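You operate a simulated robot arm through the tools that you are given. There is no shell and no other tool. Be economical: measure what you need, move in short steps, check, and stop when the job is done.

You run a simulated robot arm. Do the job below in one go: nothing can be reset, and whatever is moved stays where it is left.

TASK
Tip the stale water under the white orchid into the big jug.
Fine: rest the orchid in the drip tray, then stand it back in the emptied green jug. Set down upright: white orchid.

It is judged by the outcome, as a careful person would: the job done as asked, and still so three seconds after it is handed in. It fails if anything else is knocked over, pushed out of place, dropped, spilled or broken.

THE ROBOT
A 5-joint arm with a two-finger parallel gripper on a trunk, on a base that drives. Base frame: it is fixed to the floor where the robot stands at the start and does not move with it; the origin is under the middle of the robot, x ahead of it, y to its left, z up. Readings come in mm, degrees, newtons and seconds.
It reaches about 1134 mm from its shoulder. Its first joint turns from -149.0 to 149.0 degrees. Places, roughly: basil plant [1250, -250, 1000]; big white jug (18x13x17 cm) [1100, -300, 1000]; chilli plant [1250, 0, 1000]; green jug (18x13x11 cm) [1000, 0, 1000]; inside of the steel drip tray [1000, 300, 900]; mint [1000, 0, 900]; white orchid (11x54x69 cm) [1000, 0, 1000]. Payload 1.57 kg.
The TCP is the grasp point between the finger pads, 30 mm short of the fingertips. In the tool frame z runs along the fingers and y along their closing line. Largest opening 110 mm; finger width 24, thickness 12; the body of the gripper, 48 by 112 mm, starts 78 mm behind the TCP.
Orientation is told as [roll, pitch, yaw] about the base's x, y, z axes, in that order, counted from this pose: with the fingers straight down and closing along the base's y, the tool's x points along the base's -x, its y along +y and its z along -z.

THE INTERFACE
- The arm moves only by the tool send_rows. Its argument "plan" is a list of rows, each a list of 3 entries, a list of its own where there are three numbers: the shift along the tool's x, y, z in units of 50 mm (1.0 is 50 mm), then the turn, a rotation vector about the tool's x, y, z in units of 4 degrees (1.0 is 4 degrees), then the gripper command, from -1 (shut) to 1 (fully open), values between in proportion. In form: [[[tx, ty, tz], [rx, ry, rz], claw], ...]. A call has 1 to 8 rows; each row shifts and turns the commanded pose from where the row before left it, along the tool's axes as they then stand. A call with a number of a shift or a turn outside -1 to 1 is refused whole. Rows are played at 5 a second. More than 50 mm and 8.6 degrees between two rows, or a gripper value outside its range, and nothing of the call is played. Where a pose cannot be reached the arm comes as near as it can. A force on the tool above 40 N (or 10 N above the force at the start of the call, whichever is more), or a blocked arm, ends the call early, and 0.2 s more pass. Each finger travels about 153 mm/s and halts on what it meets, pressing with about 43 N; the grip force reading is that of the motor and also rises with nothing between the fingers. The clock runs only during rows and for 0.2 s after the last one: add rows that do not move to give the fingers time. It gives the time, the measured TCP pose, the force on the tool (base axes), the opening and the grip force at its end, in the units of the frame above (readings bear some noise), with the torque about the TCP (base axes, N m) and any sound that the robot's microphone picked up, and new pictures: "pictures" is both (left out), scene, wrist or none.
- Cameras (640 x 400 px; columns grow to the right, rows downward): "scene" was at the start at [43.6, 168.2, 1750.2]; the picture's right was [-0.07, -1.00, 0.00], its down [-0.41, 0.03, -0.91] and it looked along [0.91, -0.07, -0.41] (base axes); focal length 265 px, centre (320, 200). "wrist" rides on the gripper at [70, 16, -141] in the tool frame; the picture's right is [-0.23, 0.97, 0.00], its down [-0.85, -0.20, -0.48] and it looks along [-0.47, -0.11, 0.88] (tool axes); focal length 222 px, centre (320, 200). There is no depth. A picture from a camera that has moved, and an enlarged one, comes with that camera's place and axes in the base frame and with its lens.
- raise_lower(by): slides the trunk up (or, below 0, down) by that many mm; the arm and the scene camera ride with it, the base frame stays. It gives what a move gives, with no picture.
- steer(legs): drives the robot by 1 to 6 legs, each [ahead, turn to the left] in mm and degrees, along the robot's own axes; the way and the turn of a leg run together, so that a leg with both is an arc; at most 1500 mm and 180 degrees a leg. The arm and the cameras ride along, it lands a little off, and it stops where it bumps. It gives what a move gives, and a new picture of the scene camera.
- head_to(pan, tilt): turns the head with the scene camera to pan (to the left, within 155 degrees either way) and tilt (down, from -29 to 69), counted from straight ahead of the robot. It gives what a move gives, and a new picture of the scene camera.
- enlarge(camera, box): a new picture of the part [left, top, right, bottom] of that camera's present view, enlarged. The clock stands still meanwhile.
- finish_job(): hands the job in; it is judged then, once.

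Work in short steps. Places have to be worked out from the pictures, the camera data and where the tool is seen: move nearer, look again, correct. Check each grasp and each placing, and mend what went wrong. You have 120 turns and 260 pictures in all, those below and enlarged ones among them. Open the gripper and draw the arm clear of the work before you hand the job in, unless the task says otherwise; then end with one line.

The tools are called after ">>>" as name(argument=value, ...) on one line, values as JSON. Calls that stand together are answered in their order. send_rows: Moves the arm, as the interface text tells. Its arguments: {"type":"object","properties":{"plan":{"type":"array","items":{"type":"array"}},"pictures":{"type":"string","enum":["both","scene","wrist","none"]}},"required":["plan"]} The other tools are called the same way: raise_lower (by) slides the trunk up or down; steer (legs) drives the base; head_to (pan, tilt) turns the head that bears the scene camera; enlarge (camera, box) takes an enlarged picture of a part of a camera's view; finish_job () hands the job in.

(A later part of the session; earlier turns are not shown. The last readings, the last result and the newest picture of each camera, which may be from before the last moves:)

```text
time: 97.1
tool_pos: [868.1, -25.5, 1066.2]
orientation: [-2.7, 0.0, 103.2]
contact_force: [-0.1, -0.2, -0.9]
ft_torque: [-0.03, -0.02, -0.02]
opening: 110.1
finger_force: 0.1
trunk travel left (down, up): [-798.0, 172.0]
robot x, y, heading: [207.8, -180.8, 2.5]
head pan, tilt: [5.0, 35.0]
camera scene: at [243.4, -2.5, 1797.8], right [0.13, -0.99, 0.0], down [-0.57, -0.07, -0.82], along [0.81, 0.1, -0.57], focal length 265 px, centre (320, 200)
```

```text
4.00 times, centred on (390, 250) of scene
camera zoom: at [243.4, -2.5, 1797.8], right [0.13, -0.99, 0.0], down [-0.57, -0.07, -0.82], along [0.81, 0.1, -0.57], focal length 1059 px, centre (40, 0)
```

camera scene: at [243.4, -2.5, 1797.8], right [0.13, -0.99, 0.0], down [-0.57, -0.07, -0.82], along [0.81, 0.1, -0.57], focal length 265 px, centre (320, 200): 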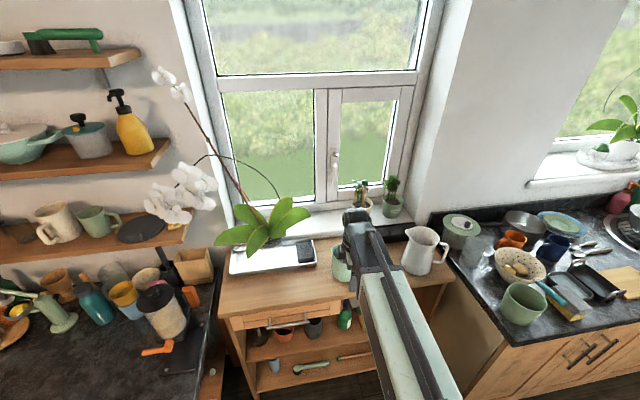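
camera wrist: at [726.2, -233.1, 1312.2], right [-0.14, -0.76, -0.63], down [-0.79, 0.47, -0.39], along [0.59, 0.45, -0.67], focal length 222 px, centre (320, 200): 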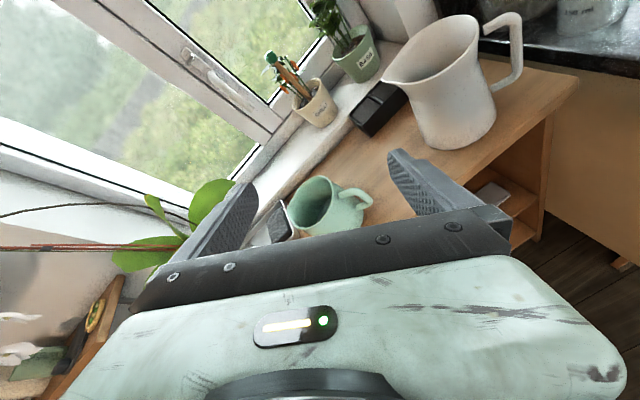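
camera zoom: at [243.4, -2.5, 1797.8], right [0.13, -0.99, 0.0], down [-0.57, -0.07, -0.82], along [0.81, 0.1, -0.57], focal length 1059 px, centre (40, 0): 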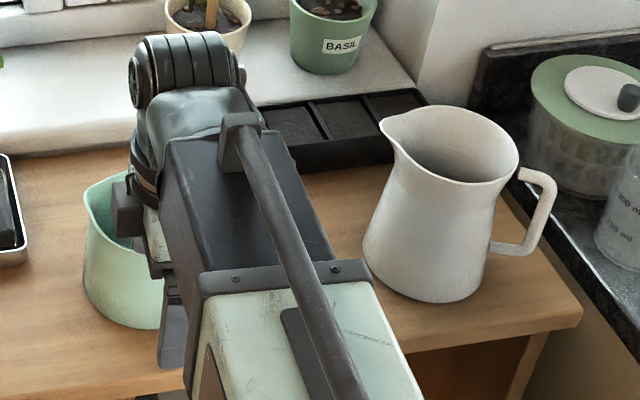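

The jug rim centre is ≈(990,-14), z≈1026, with water visible inside. I'll raise 35 mm, straighten the last 2.7°, narrow the fingers to ~60 mm and move over the far rim wall at about (1048,-2).

>>> raise_lower(by=35)

>>> send_rows(plan=[[[0, 0, 0.005], [-0.68, 0, 0], 0.1], [[0.071, -0.723, 0], [0, 0, 0], 0.1], [[0.071, -0.723, 0], [0, 0, 0], 0.1], [[0.071, -0.723, 0], [0, 0, 0], 0.1], [[0.071, -0.723, 0], [0, 0, 0], 0.1], [[0.071, -0.723, 0], [0, 0, 0], 0.1]])

>>> enlarge(camera="scene", box=[290, 180, 470, 300])

```text
time: 97.9
tool_pos: [867.5, -27.2, 1099.1]
orientation: [-2.8, -0.1, 103.2]
contact_force: [0.6, 0.8, 0.1]
ft_torque: [-0.01, -0.02, 0.0]
opening: 110.1
finger_force: 0.1
trunk travel left (down, up): [-833.0, 137.0]
robot x, y, heading: [210.7, -180.9, 2.3]
head pan, tilt: [5.0, 35.0]
```

```text
time: 99.3
tool_pos: [1047.2, -0.9, 1100.4]
orientation: [0.1, 0.0, 103.1]
contact_force: [0.3, -0.8, -0.4]
ft_torque: [-0.03, -0.03, 0.02]
opening: 60.4
finger_force: 0.0
trunk travel left (down, up): [-833.0, 137.0]
robot x, y, heading: [207.3, -181.2, 1.9]
head pan, tilt: [5.0, 35.0]
camera scene: at [243.4, -3.0, 1832.8], right [0.13, -0.99, 0.0], down [-0.57, -0.07, -0.82], along [0.81, 0.1, -0.57], focal length 265 px, centre (320, 200)
camera wrist: at [1047.4, -73.5, 1241.4], right [-1.0, 0.0, 0.0], down [0.0, 0.88, 0.48], along [0.0, 0.48, -0.88], focal length 222 px, centre (320, 200)
```

scene: 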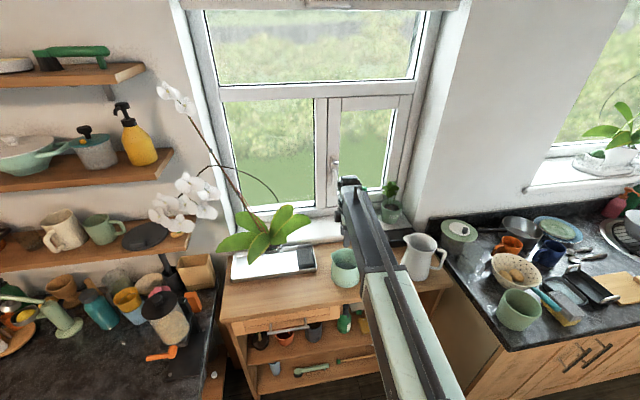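
wrist: 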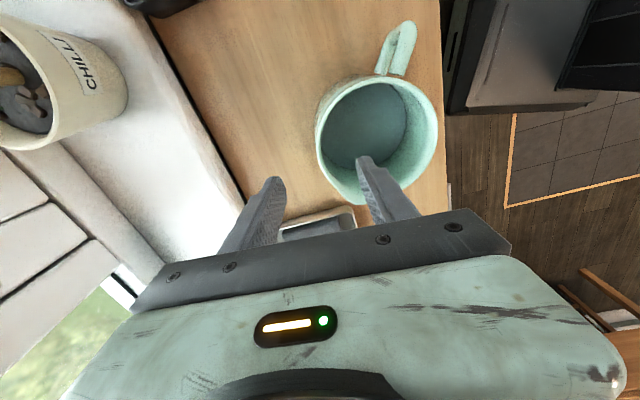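

```text
3.33 times, centred on (380, 240) of scene
camera zoom: at [243.4, -3.0, 1832.8], right [0.13, -0.99, 0.0], down [-0.57, -0.07, -0.82], along [0.81, 0.1, -0.57], focal length 883 px, centre (120, 67)
```

zoom: 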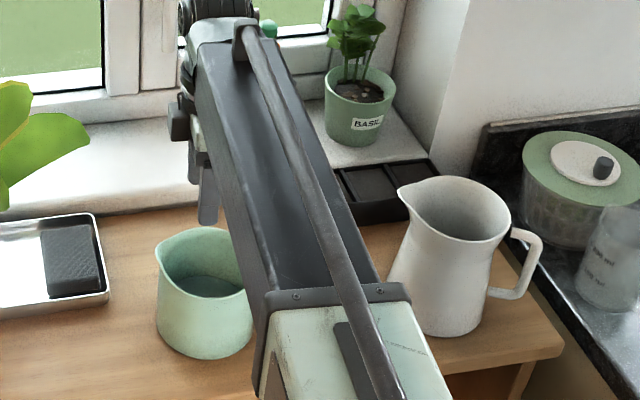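

Aligned within a few mm. I'll shift 7 mm right and descend 70 mm, then look.

>>> send_rows(plan=[[[0.14, 0, 0], [0, 0, 0], 0.1]], pictures="none")

>>> raise_lower(by=-60)

>>> enlarge(camera="wrist", box=[180, 0, 500, 240])

```text
time: 99.7
tool_pos: [1049.2, -8.3, 1099.6]
orientation: [0.0, 0.1, 103.3]
contact_force: [0.5, -0.6, -0.1]
ft_torque: [0.0, -0.01, 0.0]
opening: 60.5
finger_force: 0.1
trunk travel left (down, up): [-833.0, 137.0]
robot x, y, heading: [207.8, -181.4, 2.2]
head pan, tilt: [5.0, 35.0]
```

```text
time: 100.7
tool_pos: [1049.9, -9.1, 1039.2]
orientation: [0.1, 0.0, 103.3]
contact_force: [0.9, -1.0, -0.4]
ft_torque: [0.02, 0.03, 0.02]
opening: 60.4
finger_force: 0.1
trunk travel left (down, up): [-773.0, 197.0]
robot x, y, heading: [210.2, -180.9, 2.4]
head pan, tilt: [5.0, 35.0]
```

```text
1.67 times, centred on (340, 120) of wrist
camera zoom: at [1048.7, -81.6, 1181.7], right [-1.0, 0.0, 0.0], down [0.0, 0.88, 0.48], along [0.0, 0.48, -0.88], focal length 370 px, centre (287, 333)
```

zoom: 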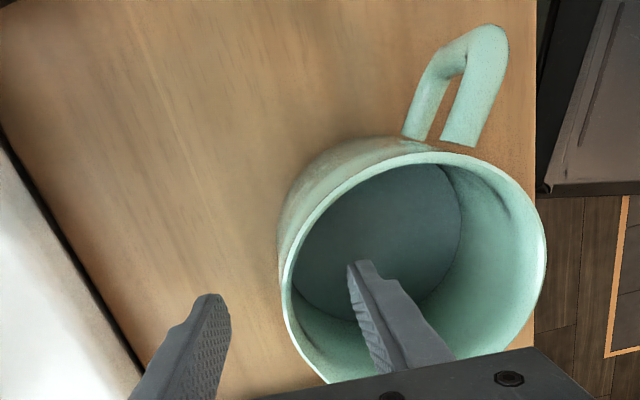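

Fingers straddle the wall symmetrically. I'll descend 38 mm more and close.

>>> raise_lower(by=-38)

>>> send_rows(plan=[[[0, 0, 0], [0, 0, 0], -0.3], [[0, 0, 0], [0, 0, 0], -0.6], [[0, 0, 0], [0, 0, 0], -0.8], [[0, 0, 0], [0, 0, 0], -1], [[0, 0, 0], [0, 0, 0], -1], [[0, 0, 0], [0, 0, 0], -1]])

>>> enlarge(camera="wrist", box=[180, 0, 500, 240])

```text
time: 101.5
tool_pos: [1048.9, -9.7, 1001.4]
orientation: [0.0, -0.1, 103.2]
contact_force: [0.2, 0.3, 0.5]
ft_torque: [0.01, -0.01, 0.03]
opening: 60.4
finger_force: 0.1
trunk travel left (down, up): [-735.0, 235.0]
robot x, y, heading: [208.8, -184.0, 2.3]
head pan, tilt: [5.0, 35.0]
```

```text
time: 102.9
tool_pos: [1050.2, -9.1, 1002.0]
orientation: [0.0, 0.0, 103.3]
contact_force: [0.9, -0.6, -2.1]
ft_torque: [0.02, -0.25, -0.01]
opening: 7.3
finger_force: 26.6
trunk travel left (down, up): [-735.0, 235.0]
robot x, y, heading: [205.7, -177.5, 2.2]
head pan, tilt: [5.0, 35.0]
camera scene: at [243.2, -3.1, 1734.9], right [0.13, -0.99, 0.0], down [-0.57, -0.07, -0.82], along [0.81, 0.1, -0.57], focal length 265 px, centre (320, 200)
camera wrist: at [1048.9, -81.6, 1143.5], right [-1.0, 0.0, 0.0], down [0.0, 0.88, 0.48], along [0.0, 0.48, -0.88], focal length 222 px, centre (320, 200)
```

scene: 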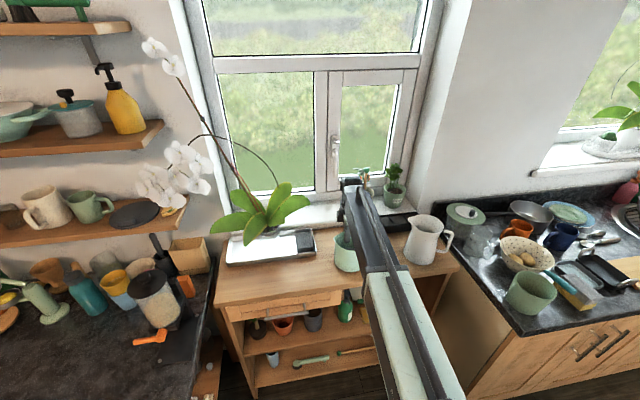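
wrist: 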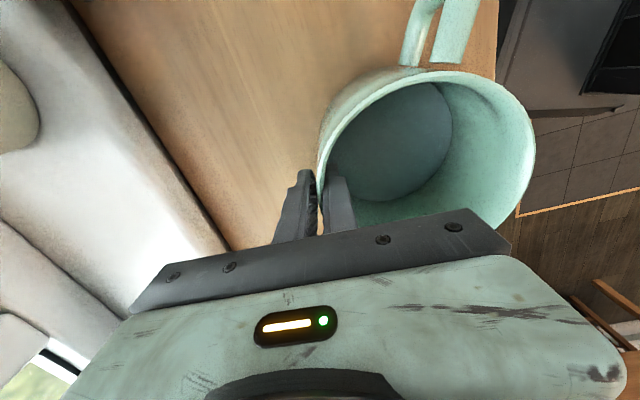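

```text
1.67 times, centred on (340, 120) of wrist
camera zoom: at [1048.9, -81.6, 1143.5], right [-1.0, 0.0, 0.0], down [0.0, 0.88, 0.48], along [0.0, 0.48, -0.88], focal length 370 px, centre (287, 333)
```

zoom: 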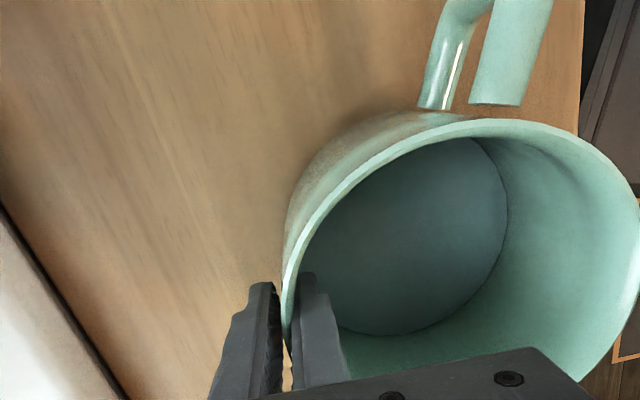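

Wall pinched at 7.3 mm. I'll let the grip build up, then test-lift 15 mm.

>>> send_rows(plan=[[[0, 0, 0], [0, 0, 0], -1], [[0, 0, 0], [0, 0, 0], -1]], pictures="none")

>>> raise_lower(by=15)

>>> send_rows(plan=[[[0, 0, 0], [0, 0, 0], -1]], pictures="wrist")

>>> enlarge(camera="scene", box=[290, 200, 450, 300])

```text
time: 103.5
tool_pos: [1049.1, -9.4, 1002.0]
orientation: [0.0, -0.1, 103.3]
contact_force: [0.5, -1.4, -1.8]
ft_torque: [0.02, -0.23, 0.03]
opening: 7.6
finger_force: 26.9
trunk travel left (down, up): [-735.0, 235.0]
robot x, y, heading: [210.8, -175.6, 2.3]
head pan, tilt: [5.0, 35.0]
```

```text
time: 104.2
tool_pos: [1050.1, -7.6, 1016.1]
orientation: [0.2, 0.0, 103.2]
contact_force: [-0.2, 1.2, -4.4]
ft_torque: [0.11, -0.25, 0.01]
opening: 7.4
finger_force: 27.0
trunk travel left (down, up): [-750.0, 220.0]
robot x, y, heading: [207.5, -182.9, 2.4]
head pan, tilt: [5.0, 35.0]
```

```text
time: 104.6
tool_pos: [1049.8, -8.0, 1016.5]
orientation: [0.1, 0.0, 103.2]
contact_force: [0.1, -0.2, -2.7]
ft_torque: [0.12, -0.26, -0.02]
opening: 7.4
finger_force: 26.6
trunk travel left (down, up): [-750.0, 220.0]
robot x, y, heading: [212.0, -181.3, 2.3]
head pan, tilt: [5.0, 35.0]
camera wrist: at [1049.1, -81.5, 1158.4], right [-1.0, 0.0, 0.0], down [0.0, 0.88, 0.48], along [0.0, 0.48, -0.88], focal length 222 px, centre (320, 200)
```

wrist: 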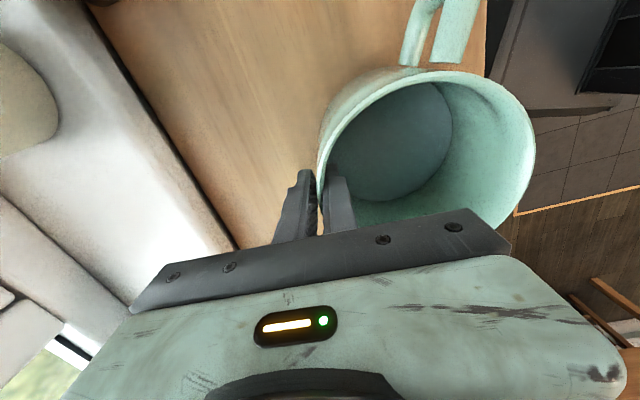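

```text
4.00 times, centred on (370, 250) of scene
camera zoom: at [243.5, -2.9, 1749.8], right [0.13, -0.99, 0.0], down [-0.57, -0.07, -0.82], along [0.81, 0.1, -0.57], focal length 1059 px, centre (120, 0)
```

zoom: 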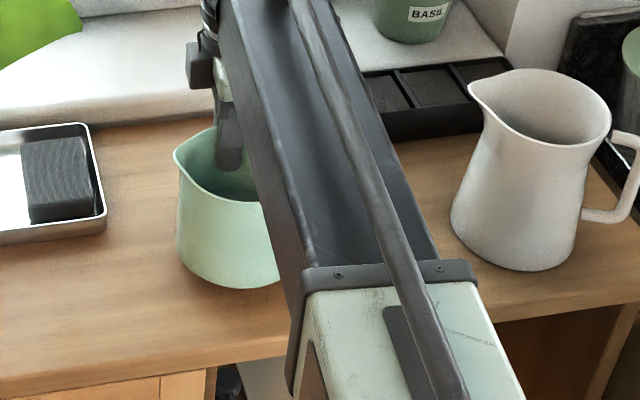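

The jug hangs level at ~4 N. The water is shallow (~2 cm), so pouring will only start around 60–65° tilt. I'll lift 175 mm, reverse 60 mm for wrist room, then turn toward the white jug (mouth centre ≈(1056,-312)).

>>> raise_lower(by=180)

>>> steer(legs=[[-60, 0], [0, -19.7]])

>>> enlarge(camera="scene", box=[290, 150, 490, 290])

>>> enlarge(camera="wrist", box=[0, 0, 640, 400])

```text
time: 106.6
tool_pos: [1049.7, -7.7, 1196.7]
orientation: [0.0, 0.0, 103.2]
contact_force: [1.0, 0.6, -3.1]
ft_torque: [0.09, -0.25, 0.01]
opening: 7.3
finger_force: 26.5
trunk travel left (down, up): [-930.0, 40.0]
robot x, y, heading: [208.8, -182.6, 2.5]
head pan, tilt: [5.0, 35.0]
```

```text
time: 108.6
tool_pos: [997.4, -305.5, 1196.3]
orientation: [0.0, 0.0, 83.4]
contact_force: [-0.1, 0.8, -4.0]
ft_torque: [0.0, -0.26, 0.0]
opening: 7.5
finger_force: 27.2
trunk travel left (down, up): [-930.0, 40.0]
robot x, y, heading: [151.6, -171.4, -16.7]
head pan, tilt: [5.0, 35.0]
camera scene: at [243.5, -15.7, 1929.8], right [-0.21, -0.98, 0.0], down [-0.56, 0.12, -0.82], along [0.8, -0.17, -0.57], focal length 265 px, centre (320, 200)
```

scene: 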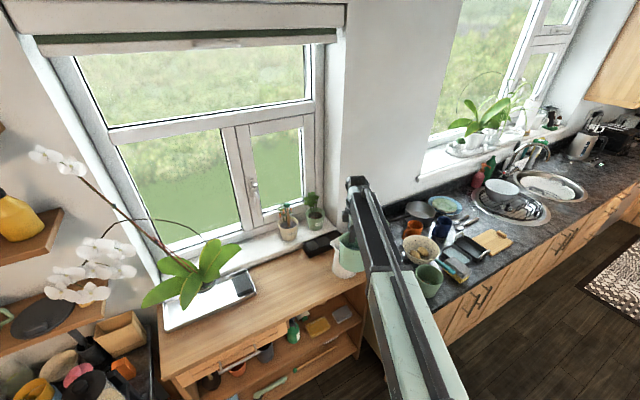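

```text
2.86 times, centred on (390, 220) of scene
camera zoom: at [243.5, -15.7, 1929.8], right [-0.21, -0.98, 0.0], down [-0.56, 0.12, -0.82], along [0.8, -0.17, -0.57], focal length 757 px, centre (120, 143)
```

zoom: 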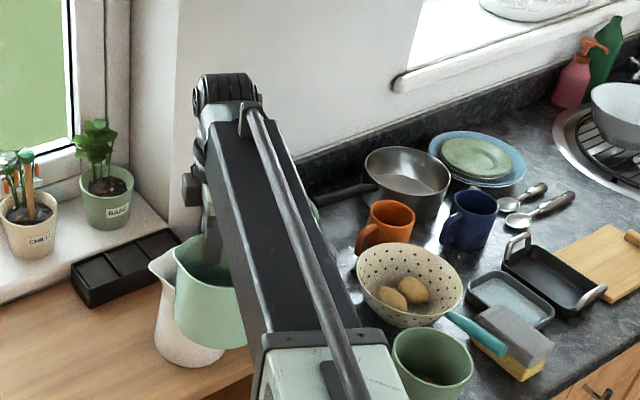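

```text
1.00 times, centred on (320, 200) of wrist (not enlarged: the box is as wide or as high as the picture)
camera zoom: at [972.7, -374.6, 1338.0], right [-0.94, 0.34, 0.0], down [0.3, 0.83, 0.48], along [0.16, 0.45, -0.88], focal length 222 px, centre (320, 200)
```

zoom: 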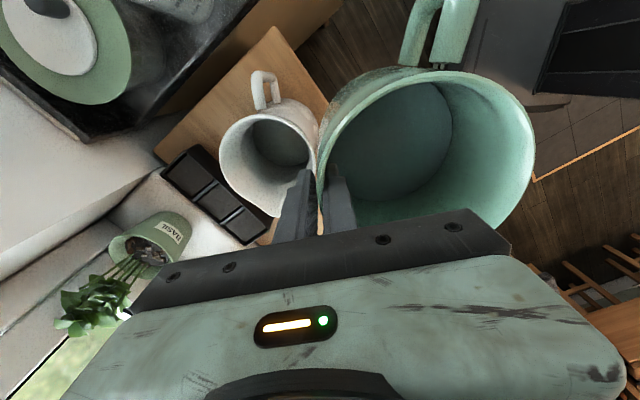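

Lined up: the mouth centre is ≈(1053,-321) and the jug is level above it. I'll start tilting (well below spill angle) while extending so the pouring lip comes over the mouth.

>>> send_rows(plan=[[[0.017, -0.314, -0.0116], [1, 0, 0], -1], [[0.017, -0.3156, -0.0126], [1, 0, 0], -1], [[0.017, -0.319, -0.0131], [1, 0, 0], -1], [[0.017, -0.3238, -0.013], [1, 0, 0], -1], [[0.017, -0.33, -0.0117], [1, 0, 0], -1], [[0.017, -0.3374, -0.0091], [1, 0, 0], -1], [[0.017, -0.3458, -0.0047], [1, 0, 0], -1], [[0.017, -0.3548, 0.0014], [1, 0, 0], -1]])

>>> enlarge(camera="scene", box=[290, 150, 490, 290])

```text
time: 110.4
tool_pos: [1121.1, -327.0, 1233.1]
orientation: [-31.9, 0.1, 83.5]
contact_force: [0.4, 0.6, -4.2]
ft_torque: [0.06, -0.13, -0.01]
opening: 7.5
finger_force: 27.0
trunk travel left (down, up): [-930.0, 40.0]
robot x, y, heading: [153.2, -170.0, -16.9]
head pan, tilt: [5.0, 35.0]
camera scene: at [242.7, -15.7, 1929.8], right [-0.21, -0.98, 0.0], down [-0.56, 0.12, -0.82], along [0.8, -0.17, -0.57], focal length 265 px, centre (320, 200)
camera wrist: at [1024.4, -387.7, 1344.3], right [-0.79, 0.32, -0.52], down [0.02, 0.86, 0.51], along [0.61, 0.4, -0.69], focal length 222 px, centre (320, 200)
```

scene: 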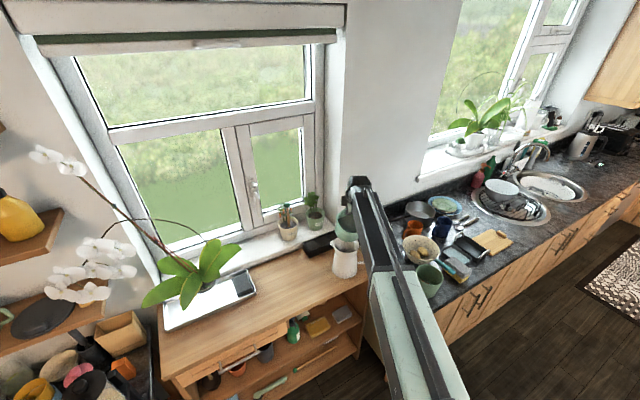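
wrist: 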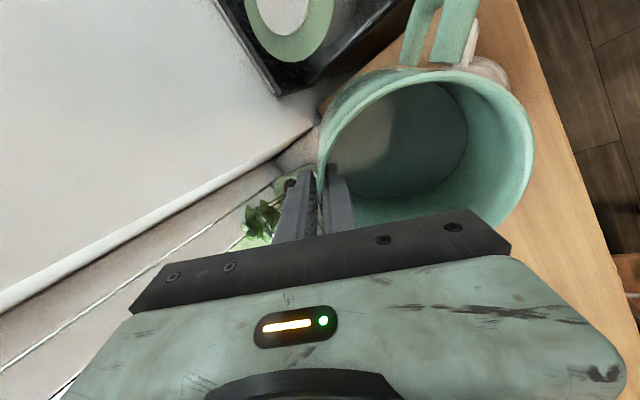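

```text
2.86 times, centred on (390, 220) of scene
camera zoom: at [242.7, -15.7, 1929.8], right [-0.21, -0.98, 0.0], down [-0.56, 0.12, -0.82], along [0.8, -0.17, -0.57], focal length 757 px, centre (120, 143)
```

zoom: 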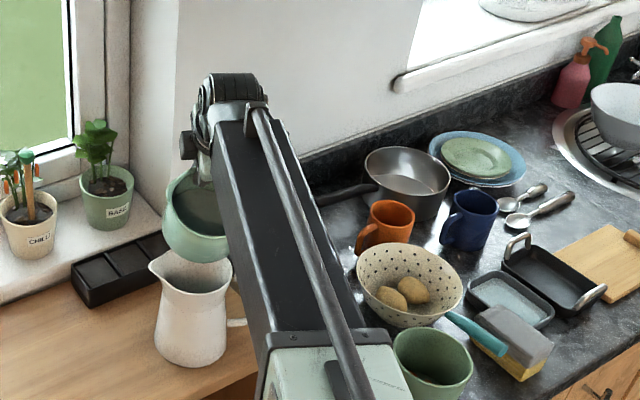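

Tracking perfectly, with no water moved yet. I'll continue to 44° and then lower so the lip sits close above the mouth.

>>> send_rows(plan=[[[0.017, -0.3642, 0.0095], [1, 0, 0], -1], [[0.017, -0.3738, 0.0197], [1, 0, 0], -1], [[0.017, -0.383, 0.0322], [1, 0, 0], -1]], pictures="none")

>>> raise_lower(by=-42)

>>> enlarge(camera="scene", box=[300, 160, 440, 290])

>>> enlarge(camera="wrist", box=[280, 0, 600, 230])

```text
time: 111.2
tool_pos: [1167.8, -334.5, 1263.3]
orientation: [-43.9, 0.1, 83.3]
contact_force: [0.3, -0.2, -4.0]
ft_torque: [0.06, -0.07, 0.01]
opening: 7.5
finger_force: 27.0
trunk travel left (down, up): [-930.0, 40.0]
robot x, y, heading: [151.1, -176.3, -16.8]
head pan, tilt: [5.0, 35.0]
```

```text
time: 112.1
tool_pos: [1166.3, -335.9, 1221.6]
orientation: [-43.9, 0.1, 83.4]
contact_force: [-0.6, 0.0, -3.9]
ft_torque: [0.06, -0.09, -0.01]
opening: 7.2
finger_force: 26.8
trunk travel left (down, up): [-888.0, 82.0]
robot x, y, heading: [150.4, -170.1, -17.1]
head pan, tilt: [5.0, 35.0]
```

```text
3.08 times, centred on (370, 225) of scene
camera zoom: at [242.4, -15.7, 1887.8], right [-0.21, -0.98, 0.0], down [-0.56, 0.12, -0.82], along [0.8, -0.17, -0.57], focal length 815 px, centre (166, 123)
```

zoom: 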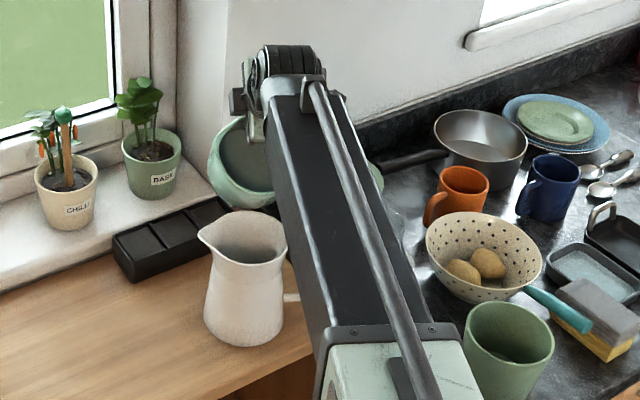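

```text
1.74 times, centred on (440, 115) of wrist
camera zoom: at [1048.7, -393.0, 1312.0], right [-0.67, 0.31, -0.67], down [-0.09, 0.87, 0.48], along [0.74, 0.38, -0.56], focal length 386 px, centre (111, 348)
```

zoom: 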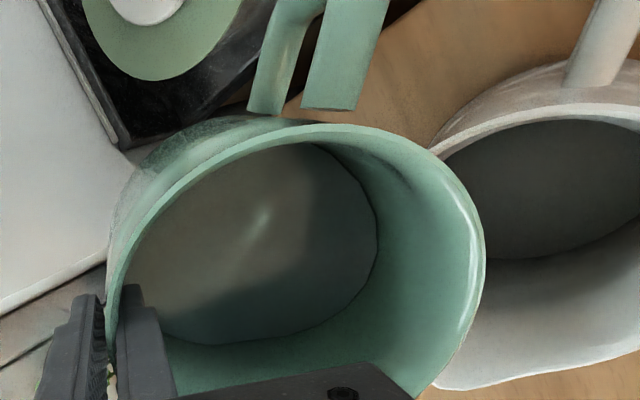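

The lip is predicted at (1060,-323,1152), right over the mouth. I'll tilt on to 60° keeping the lip in place, then lower 32 mm.

>>> send_rows(plan=[[[0, -0.092, -0.242], [1, 0, 0], -1], [[0, -0.1133, -0.2528], [1, 0, 0], -1], [[0, -0.1357, -0.2609], [1, 0, 0], -1], [[0, -0.16, -0.2647], [1, 0, 0], -1]], pictures="none")

>>> raise_lower(by=-35)

>>> enlarge(camera="scene", box=[300, 160, 440, 290])

>>> enlarge(camera="wrist", box=[280, 0, 600, 230])

```text
time: 113.1
tool_pos: [1141.2, -331.8, 1273.8]
orientation: [-60.1, 0.0, 83.4]
contact_force: [-0.5, 0.4, -3.1]
ft_torque: [0.02, 0.0, -0.01]
opening: 7.4
finger_force: 26.8
trunk travel left (down, up): [-888.0, 82.0]
robot x, y, heading: [151.4, -171.0, -16.9]
head pan, tilt: [5.0, 35.0]
```

```text
time: 113.8
tool_pos: [1140.0, -333.2, 1238.6]
orientation: [-60.1, 0.0, 83.4]
contact_force: [0.4, -0.3, -4.3]
ft_torque: [0.1, -0.02, 0.02]
opening: 7.2
finger_force: 26.2
trunk travel left (down, up): [-853.0, 117.0]
robot x, y, heading: [151.1, -171.6, -16.9]
head pan, tilt: [5.0, 35.0]
```

```text
3.08 times, centred on (370, 225) of scene
camera zoom: at [242.5, -15.7, 1852.8], right [-0.21, -0.98, 0.0], down [-0.56, 0.12, -0.82], along [0.8, -0.17, -0.57], focal length 815 px, centre (166, 123)
```

zoom: 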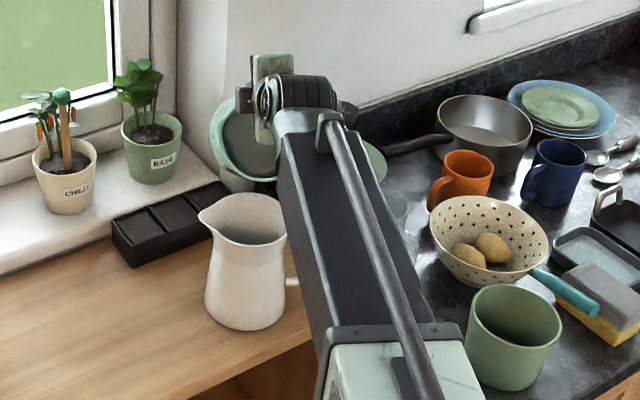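

```text
1.74 times, centred on (440, 115) of wrist
camera zoom: at [1003.3, -388.1, 1295.5], right [-0.46, 0.28, -0.84], down [-0.21, 0.89, 0.41], along [0.86, 0.37, -0.34], focal length 386 px, centre (111, 348)
```

zoom: 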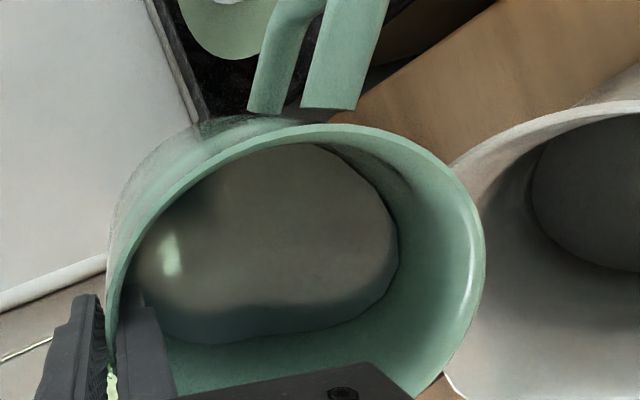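

All good: the lip is over the mouth and the water is near the lip side. I'll continue to 76° in two short stages, lowering between them.

>>> send_rows(plan=[[[0, -0.1829, -0.2672], [1, 0, 0], -1], [[0, -0.2075, -0.2636], [1, 0, 0], -1]], pictures="none")

>>> raise_lower(by=-25)

>>> enlarge(camera="wrist", box=[280, 0, 600, 230])

>>> enlarge(camera="scene", box=[320, 170, 400, 250])

```text
time: 114.5
tool_pos: [1128.5, -331.0, 1269.2]
orientation: [-68.1, 0.1, 83.4]
contact_force: [-0.5, 1.2, -3.4]
ft_torque: [0.08, 0.04, 0.04]
opening: 7.4
finger_force: 26.3
trunk travel left (down, up): [-853.0, 117.0]
robot x, y, heading: [152.1, -171.6, -16.7]
head pan, tilt: [5.0, 35.0]
```

```text
time: 115.2
tool_pos: [1128.6, -332.6, 1243.4]
orientation: [-68.0, -0.1, 83.4]
contact_force: [-0.3, 0.1, -3.8]
ft_torque: [0.04, 0.06, 0.02]
opening: 7.3
finger_force: 26.6
trunk travel left (down, up): [-828.0, 142.0]
robot x, y, heading: [151.7, -172.1, -16.4]
head pan, tilt: [5.0, 35.0]
```

```text
1.74 times, centred on (440, 115) of wrist
camera zoom: at [982.7, -385.8, 1281.7], right [-0.34, 0.27, -0.9], down [-0.27, 0.89, 0.36], along [0.9, 0.36, -0.23], focal length 386 px, centre (111, 348)
```

zoom: 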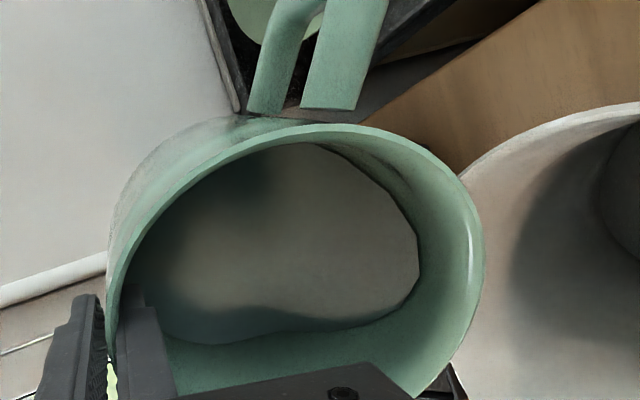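

```text
5.00 times, centred on (360, 210) of scene
camera zoom: at [242.4, -15.7, 1827.8], right [-0.21, -0.98, 0.0], down [-0.56, 0.12, -0.82], along [0.8, -0.17, -0.57], focal length 1324 px, centre (120, 150)
```

zoom: 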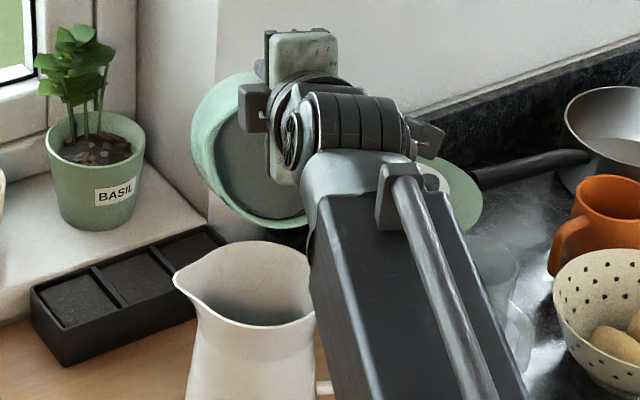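

The water edge is creeping toward the lip. Next two rows, then lower again.

>>> send_rows(plan=[[[0, -0.2307, -0.2593], [1, 0, 0], -1], [[0, -0.253, -0.2504], [1, 0, 0], -1]], pictures="none")

>>> raise_lower(by=-22)

>>> enlarge(camera="wrist", box=[280, 0, 600, 230])

>>> enlarge(camera="scene", box=[320, 170, 400, 250])

```text
time: 115.8
tool_pos: [1110.6, -330.7, 1276.5]
orientation: [-76.2, 0.0, 83.3]
contact_force: [0.0, -1.0, -4.2]
ft_torque: [0.03, 0.11, 0.02]
opening: 7.3
finger_force: 26.4
trunk travel left (down, up): [-828.0, 142.0]
robot x, y, heading: [150.0, -173.5, -16.8]
head pan, tilt: [5.0, 35.0]
```

```text
time: 116.4
tool_pos: [1111.3, -329.7, 1254.3]
orientation: [-76.1, 0.0, 83.4]
contact_force: [-0.4, 0.4, -4.0]
ft_torque: [0.04, 0.11, 0.0]
opening: 7.5
finger_force: 26.8
trunk travel left (down, up): [-806.0, 164.0]
robot x, y, heading: [149.5, -175.0, -16.9]
head pan, tilt: [5.0, 35.0]
```

```text
1.74 times, centred on (440, 115) of wrist
camera zoom: at [962.0, -384.4, 1272.1], right [-0.2, 0.25, -0.95], down [-0.32, 0.9, 0.31], along [0.93, 0.36, -0.1], focal length 386 px, centre (111, 348)
```

zoom: 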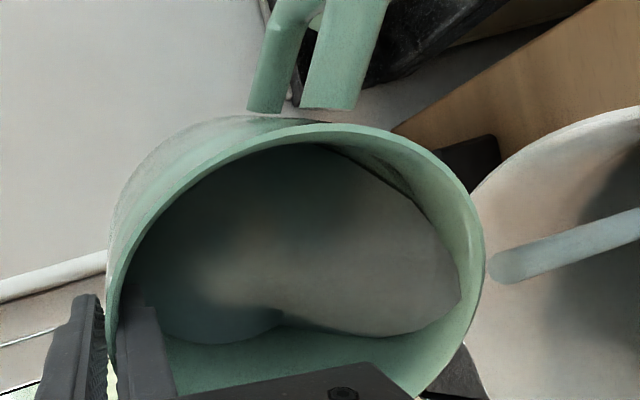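

```text
5.00 times, centred on (360, 210) of scene
camera zoom: at [242.4, -15.7, 1805.8], right [-0.21, -0.98, 0.0], down [-0.56, 0.12, -0.82], along [0.8, -0.17, -0.57], focal length 1324 px, centre (120, 150)
```

zoom: 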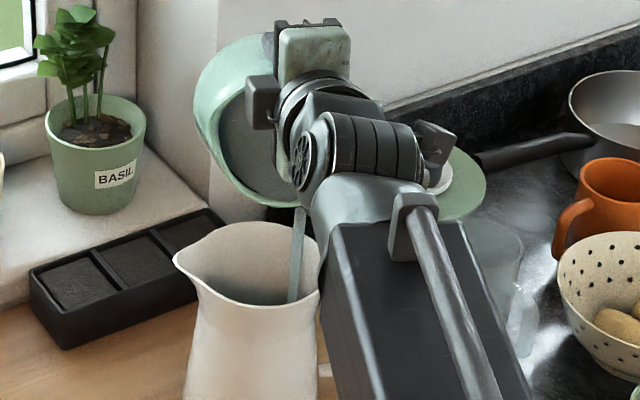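

Pouring has started and the stream falls inside the mouth, a bit right of centre. I'll shift 14 mm left and hold to let it drain.

>>> send_rows(plan=[[[-0.14, 0, 0], [0, 0, 0], -1], [[-0.14, 0, 0], [0, 0, 0], -1], [[0, 0, 0], [0, 0, 0], -1], [[0, 0, 0], [0, 0, 0], -1], [[0, 0, 0], [0, 0, 0], -1]], pictures="none")

>>> enlarge(camera="wrist", box=[280, 0, 600, 230])

>>> enlarge(camera="scene", box=[320, 170, 400, 250])

```text
time: 117.6
tool_pos: [1113.3, -316.4, 1253.9]
orientation: [-76.2, 0.1, 83.4]
contact_force: [-0.1, -0.6, -3.5]
ft_torque: [0.05, 0.08, 0.02]
opening: 7.3
finger_force: 26.5
trunk travel left (down, up): [-806.0, 164.0]
robot x, y, heading: [148.0, -169.6, -16.8]
head pan, tilt: [5.0, 35.0]
```

```text
1.74 times, centred on (440, 115) of wrist
camera zoom: at [964.1, -370.2, 1272.1], right [-0.2, 0.25, -0.95], down [-0.32, 0.9, 0.31], along [0.93, 0.36, -0.1], focal length 386 px, centre (111, 348)
```

zoom: 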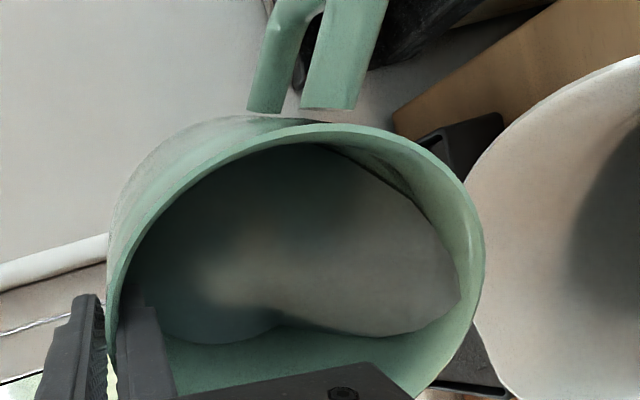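

```text
5.00 times, centred on (360, 210) of scene
camera zoom: at [242.6, -15.7, 1805.8], right [-0.21, -0.98, 0.0], down [-0.56, 0.12, -0.82], along [0.8, -0.17, -0.57], focal length 1324 px, centre (120, 150)
```

zoom: 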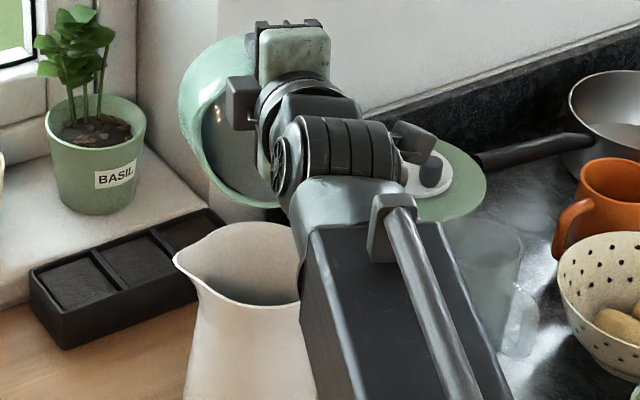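

The flow paused at this angle. I'll tilt to 84°, lower a bit, and hold.

>>> send_rows(plan=[[[0, -0.2743, -0.2374], [1, 0, 0], -1], [[0, -0.2931, -0.2243], [1, 0, 0], -1], [[0, 0, 0], [0, 0, 0], -1], [[0, 0, 0], [0, 0, 0], -1]], pictures="none")

>>> enlarge(camera="scene", box=[320, 170, 400, 250])

>>> raise_lower(by=-24)

>>> enlarge(camera="wrist", box=[280, 0, 600, 230])

```text
time: 118.6
tool_pos: [1097.1, -313.7, 1286.2]
orientation: [-84.4, 0.0, 83.3]
contact_force: [1.1, 0.2, -3.2]
ft_torque: [0.06, 0.1, -0.01]
opening: 7.0
finger_force: 27.2
trunk travel left (down, up): [-806.0, 164.0]
robot x, y, heading: [151.8, -173.3, -17.0]
head pan, tilt: [5.0, 35.0]
```

```text
5.00 times, centred on (360, 210) of scene
camera zoom: at [242.5, -15.7, 1805.8], right [-0.21, -0.98, 0.0], down [-0.56, 0.12, -0.82], along [0.8, -0.17, -0.57], focal length 1324 px, centre (120, 150)
```

zoom: 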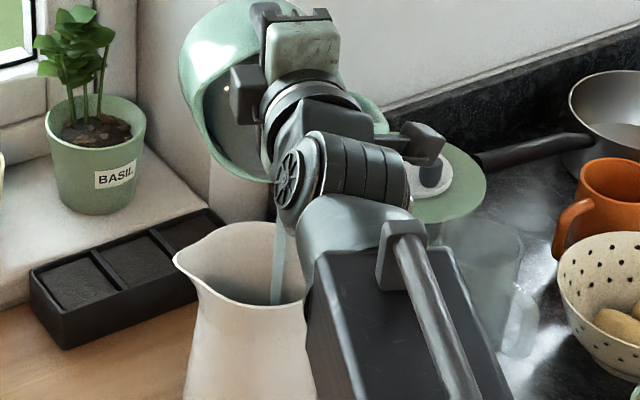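

```text
time: 119.3
tool_pos: [1096.7, -311.9, 1263.2]
orientation: [-84.3, 0.0, 83.3]
contact_force: [0.0, 0.2, -2.6]
ft_torque: [0.09, 0.11, 0.01]
opening: 7.6
finger_force: 26.8
trunk travel left (down, up): [-782.0, 188.0]
robot x, y, heading: [149.1, -171.8, -17.0]
head pan, tilt: [5.0, 35.0]
```

```text
1.74 times, centred on (440, 115) of wrist
camera zoom: at [946.3, -367.2, 1261.3], right [-0.07, 0.24, -0.97], down [-0.35, 0.9, 0.25], along [0.93, 0.36, 0.02], focal length 386 px, centre (111, 348)
```

zoom: 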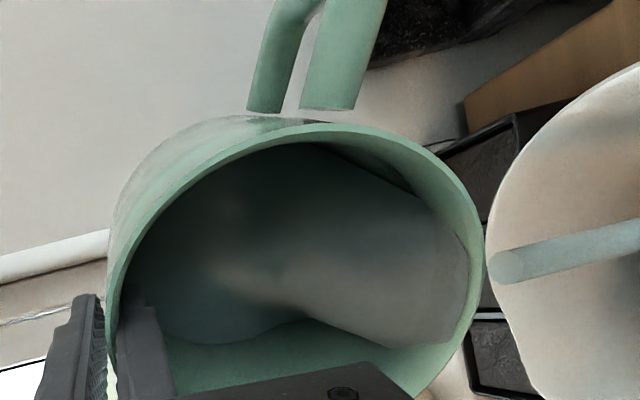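

The stream lands cleanly in the jug. I'll hold, nudge 7 mm left, and continue slowly to 92°.

>>> send_rows(plan=[[[-0.14, 0, 0], [0, 0, 0], -1], [[0, 0, 0], [0, 0, 0], -1], [[0, 0, 0], [0, 0, 0], -1], [[0, -0.3102, -0.2055], [1, 0, 0], -1], [[0, 0, 0], [0, 0, 0], -1], [[0, 0, 0], [0, 0, 0], -1]], pictures="none")

>>> send_rows(plan=[[[0, -0.3244, -0.1874], [1, 0, 0], -1], [[0, 0, 0], [0, 0, 0], -1], [[0, 0, 0], [0, 0, 0], -1], [[0, 0, 0], [0, 0, 0], -1]], pictures="none")

>>> enlarge(camera="scene", box=[320, 170, 400, 250])

>>> enlarge(camera="wrist", box=[280, 0, 600, 230])

```text
time: 120.7
tool_pos: [1088.2, -303.8, 1280.3]
orientation: [-88.5, 0.0, 83.3]
contact_force: [0.2, -0.3, -3.2]
ft_torque: [0.11, 0.11, 0.02]
opening: 7.4
finger_force: 26.5
trunk travel left (down, up): [-782.0, 188.0]
robot x, y, heading: [151.8, -172.8, -17.2]
head pan, tilt: [5.0, 35.0]
```

```text
time: 121.7
tool_pos: [1084.2, -306.8, 1284.7]
orientation: [-89.2, 0.0, 82.6]
contact_force: [-0.3, 0.4, -2.8]
ft_torque: [0.08, 0.12, -0.02]
opening: 7.1
finger_force: 26.4
out of reach, approached as far as the arm can: row 1
trunk travel left (down, up): [-782.0, 188.0]
robot x, y, heading: [151.9, -177.1, -16.9]
head pan, tilt: [5.0, 35.0]
```

```text
5.00 times, centred on (360, 210) of scene
camera zoom: at [242.4, -15.7, 1781.8], right [-0.21, -0.98, 0.0], down [-0.56, 0.12, -0.82], along [0.8, -0.17, -0.57], focal length 1324 px, centre (120, 150)
```

zoom: 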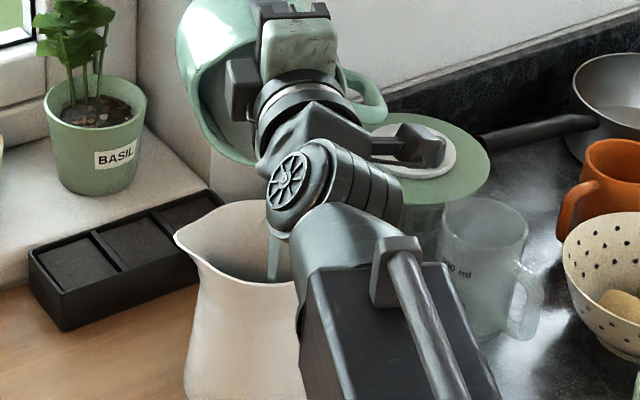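

```text
1.74 times, centred on (440, 115) of wrist
camera zoom: at [935.2, -359.1, 1269.6], right [0.02, 0.23, -0.97], down [-0.36, 0.91, 0.21], along [0.93, 0.35, 0.1], focal length 386 px, centre (111, 348)
```

zoom: 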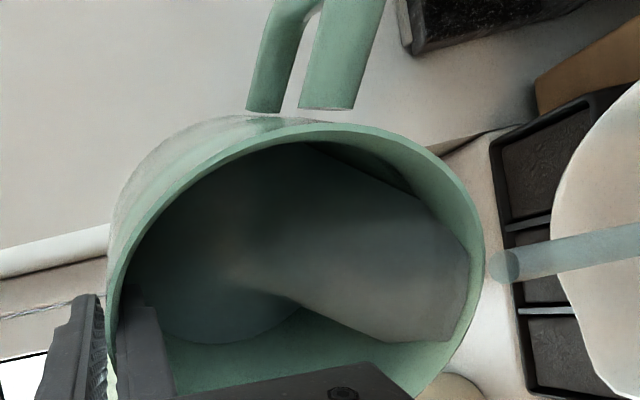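

The tool sits at 89° and the stream is still running. I'll hold a couple of seconds to drain and check.

>>> send_rows(plan=[[[0, 0, 0], [0, 0, 0], -1], [[0, 0, 0], [0, 0, 0], -1], [[0, 0, 0], [0, 0, 0], -1], [[0, 0, 0], [0, 0, 0], -1], [[0, 0, 0], [0, 0, 0], -1], [[0, 0, 0], [0, 0, 0], -1], [[0, 0, 0], [0, 0, 0], -1], [[0, 0, 0], [0, 0, 0], -1]], pictures="none")

>>> enlarge(camera="wrist", box=[280, 0, 600, 230])

>>> enlarge(camera="scene", box=[320, 150, 400, 250])

```text
time: 123.5
tool_pos: [1084.9, -307.0, 1284.3]
orientation: [-89.2, 0.1, 82.6]
contact_force: [-0.4, 0.2, -3.9]
ft_torque: [0.05, 0.13, -0.01]
opening: 7.5
finger_force: 26.6
trunk travel left (down, up): [-782.0, 188.0]
robot x, y, heading: [150.4, -172.8, -16.8]
head pan, tilt: [5.0, 35.0]
```

```text
1.74 times, centred on (440, 115) of wrist
camera zoom: at [935.3, -359.1, 1269.6], right [0.02, 0.23, -0.97], down [-0.36, 0.91, 0.21], along [0.93, 0.35, 0.1], focal length 386 px, centre (111, 348)
```

zoom: 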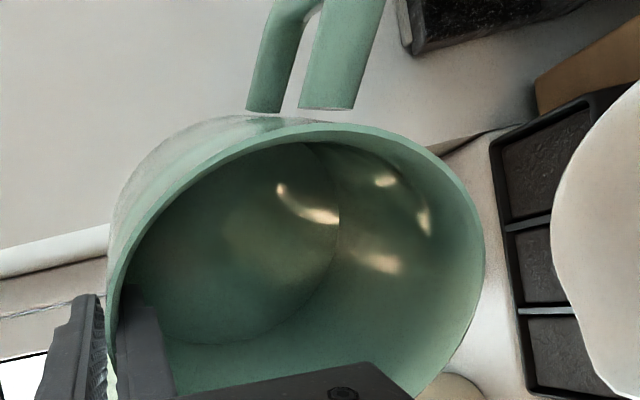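

```text
4.00 times, centred on (360, 200) of scene
camera zoom: at [242.4, -15.7, 1781.8], right [-0.21, -0.98, 0.0], down [-0.56, 0.12, -0.82], along [0.8, -0.17, -0.57], focal length 1059 px, centre (160, 200)
```

zoom: 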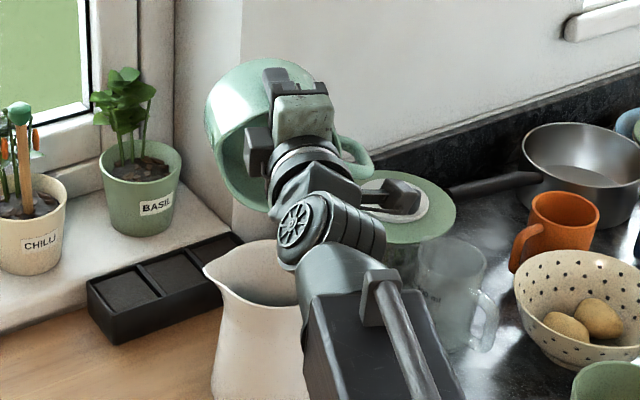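

The jug is fully emptied. I'll raise 185 mm clear of the white jug, then swing the jug back upright about the wrist.

>>> raise_lower(by=185)

>>> send_rows(plan=[[[0.086, 0.3306, -0.0115], [-0.97, 0.26, 0], -1], [[0, 0.3306, -0.0115], [-1, 0, 0], -1], [[0, 0.3306, -0.0115], [-1, 0, 0], -1]])

```text
time: 125.6
tool_pos: [1085.2, -306.0, 1468.7]
orientation: [-89.4, 0.0, 82.6]
contact_force: [-0.2, -0.3, -2.9]
ft_torque: [0.06, 0.11, 0.0]
opening: 7.3
finger_force: 26.8
trunk travel left (down, up): [-967.0, 3.0]
robot x, y, heading: [152.2, -174.6, -16.9]
head pan, tilt: [5.0, 35.0]
```

```text
time: 126.4
tool_pos: [1080.2, -307.5, 1419.6]
orientation: [-77.3, 0.1, 81.6]
contact_force: [0.5, -0.4, -2.8]
ft_torque: [0.07, 0.06, 0.01]
opening: 7.2
finger_force: 26.4
out of reach, approached as far as the arm can: row 1, 2
trunk travel left (down, up): [-967.0, 3.0]
robot x, y, heading: [150.8, -175.9, -16.8]
head pan, tilt: [5.0, 35.0]
camera scene: at [242.5, -15.6, 1966.8], right [-0.21, -0.98, 0.0], down [-0.56, 0.12, -0.82], along [0.8, -0.17, -0.57], focal length 265 px, centre (320, 200)
camera wrist: at [929.0, -356.2, 1435.0], right [-0.18, 0.26, -0.95], down [-0.29, 0.91, 0.3], along [0.94, 0.33, -0.09], focal length 222 px, centre (320, 200)
```

scene: 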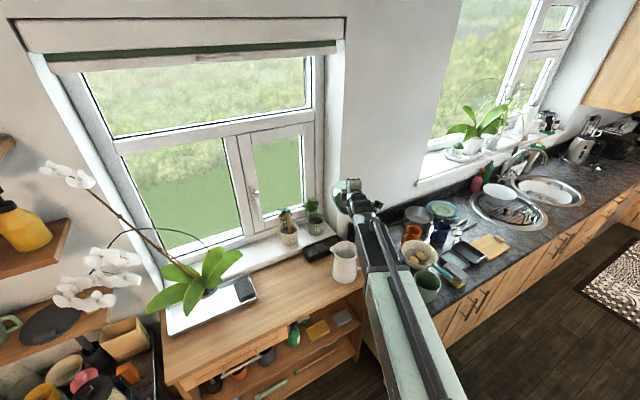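
wrist: 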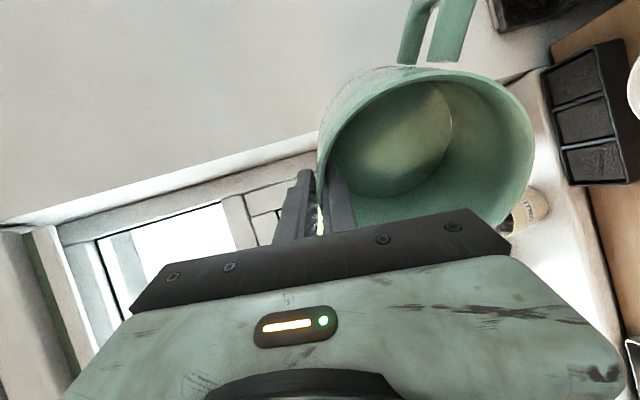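

Back on track (the last row was exact). I'll continue bringing the jug upright.

>>> send_rows(plan=[[[0, 0.3306, -0.0115], [-1, 0, 0], -1], [[0, 0.3306, -0.0115], [-1, 0, 0], -1], [[0, 0.3306, -0.0115], [-1, 0, 0], -1], [[0, 0.3306, -0.0115], [-1, 0, 0], -1], [[0, 0.3306, -0.0115], [-1, 0, 0], -1], [[0, 0.3306, -0.0115], [-1, 0, 0], -1], [[0, 0.3306, -0.0115], [-1, 0, 0], -1], [[0, 0.3306, -0.0115], [-1, 0, 0], -1]], pictures="none")

>>> send_rows(plan=[[[0, 0.3306, -0.0115], [-1, 0, 0], -1], [[0, 0.3306, -0.0115], [-1, 0, 0], -1], [[0, 0.3306, -0.0115], [-1, 0, 0], -1], [[0, 0.3306, -0.0115], [-1, 0, 0], -1], [[0, 0.3306, -0.0115], [-1, 0, 0], -1], [[0, 0.3306, -0.0115], [-1, 0, 0], -1], [[0, 0.3306, -0.0115], [-1, 0, 0], -1], [[0, 0.3306, -0.0115], [-1, 0, 0], -1]], pictures="none")

>>> send_rows(plan=[[[0, 0.3306, -0.0115], [-1, 0, 0], -1], [[0, 0.3306, -0.0115], [-1, 0, 0], -1], [[0, 0.3306, -0.0115], [-1, 0, 0], -1], [[0, 0.09, 0], [-0.3, 0, 0], -1]])

```text
time: 128.2
tool_pos: [1019.2, -298.6, 1306.1]
orientation: [-45.4, 0.0, 81.7]
contact_force: [0.1, -0.2, -3.4]
ft_torque: [0.06, -0.01, -0.01]
opening: 7.1
finger_force: 26.2
trunk travel left (down, up): [-967.0, 3.0]
robot x, y, heading: [149.5, -172.7, -17.1]
head pan, tilt: [5.0, 35.0]
```

```text
time: 130.0
tool_pos: [904.8, -282.1, 1240.1]
orientation: [-13.4, 0.0, 81.7]
contact_force: [0.1, 0.5, -3.3]
ft_torque: [0.03, -0.2, -0.01]
opening: 7.0
finger_force: 26.3
trunk travel left (down, up): [-967.0, 3.0]
robot x, y, heading: [151.6, -171.0, -16.8]
head pan, tilt: [5.0, 35.0]
```

```text
time: 131.0
tool_pos: [853.2, -274.8, 1234.9]
orientation: [-0.3, 0.0, 81.6]
contact_force: [-0.1, 0.0, -3.8]
ft_torque: [0.03, -0.18, 0.0]
opening: 7.0
finger_force: 26.3
trunk travel left (down, up): [-967.0, 3.0]
robot x, y, heading: [148.7, -170.3, -16.9]
head pan, tilt: [5.0, 35.0]
camera scene: at [242.3, -15.6, 1966.8], right [-0.21, -0.98, 0.0], down [-0.56, 0.12, -0.82], along [0.8, -0.17, -0.57], focal length 265 px, centre (320, 200)
camera wrist: at [824.9, -341.7, 1375.5], right [-0.93, 0.37, 0.0], down [0.32, 0.82, 0.48], along [0.18, 0.44, -0.88], focal length 222 px, centre (320, 200)
```

scene: 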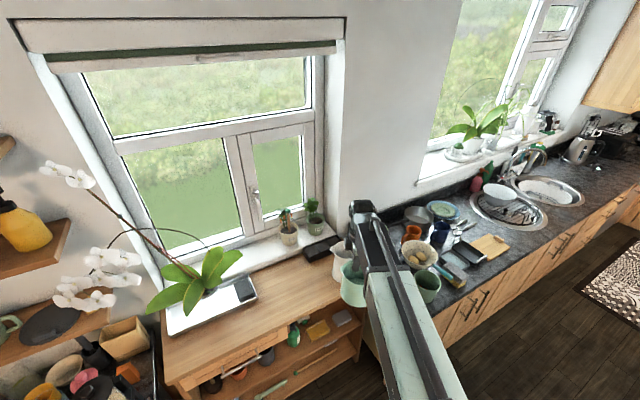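
wrist: 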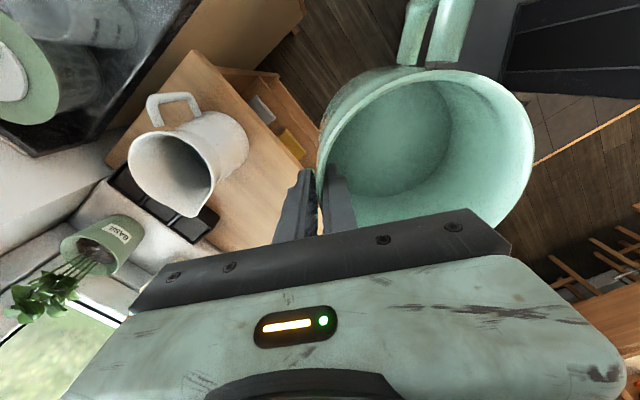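

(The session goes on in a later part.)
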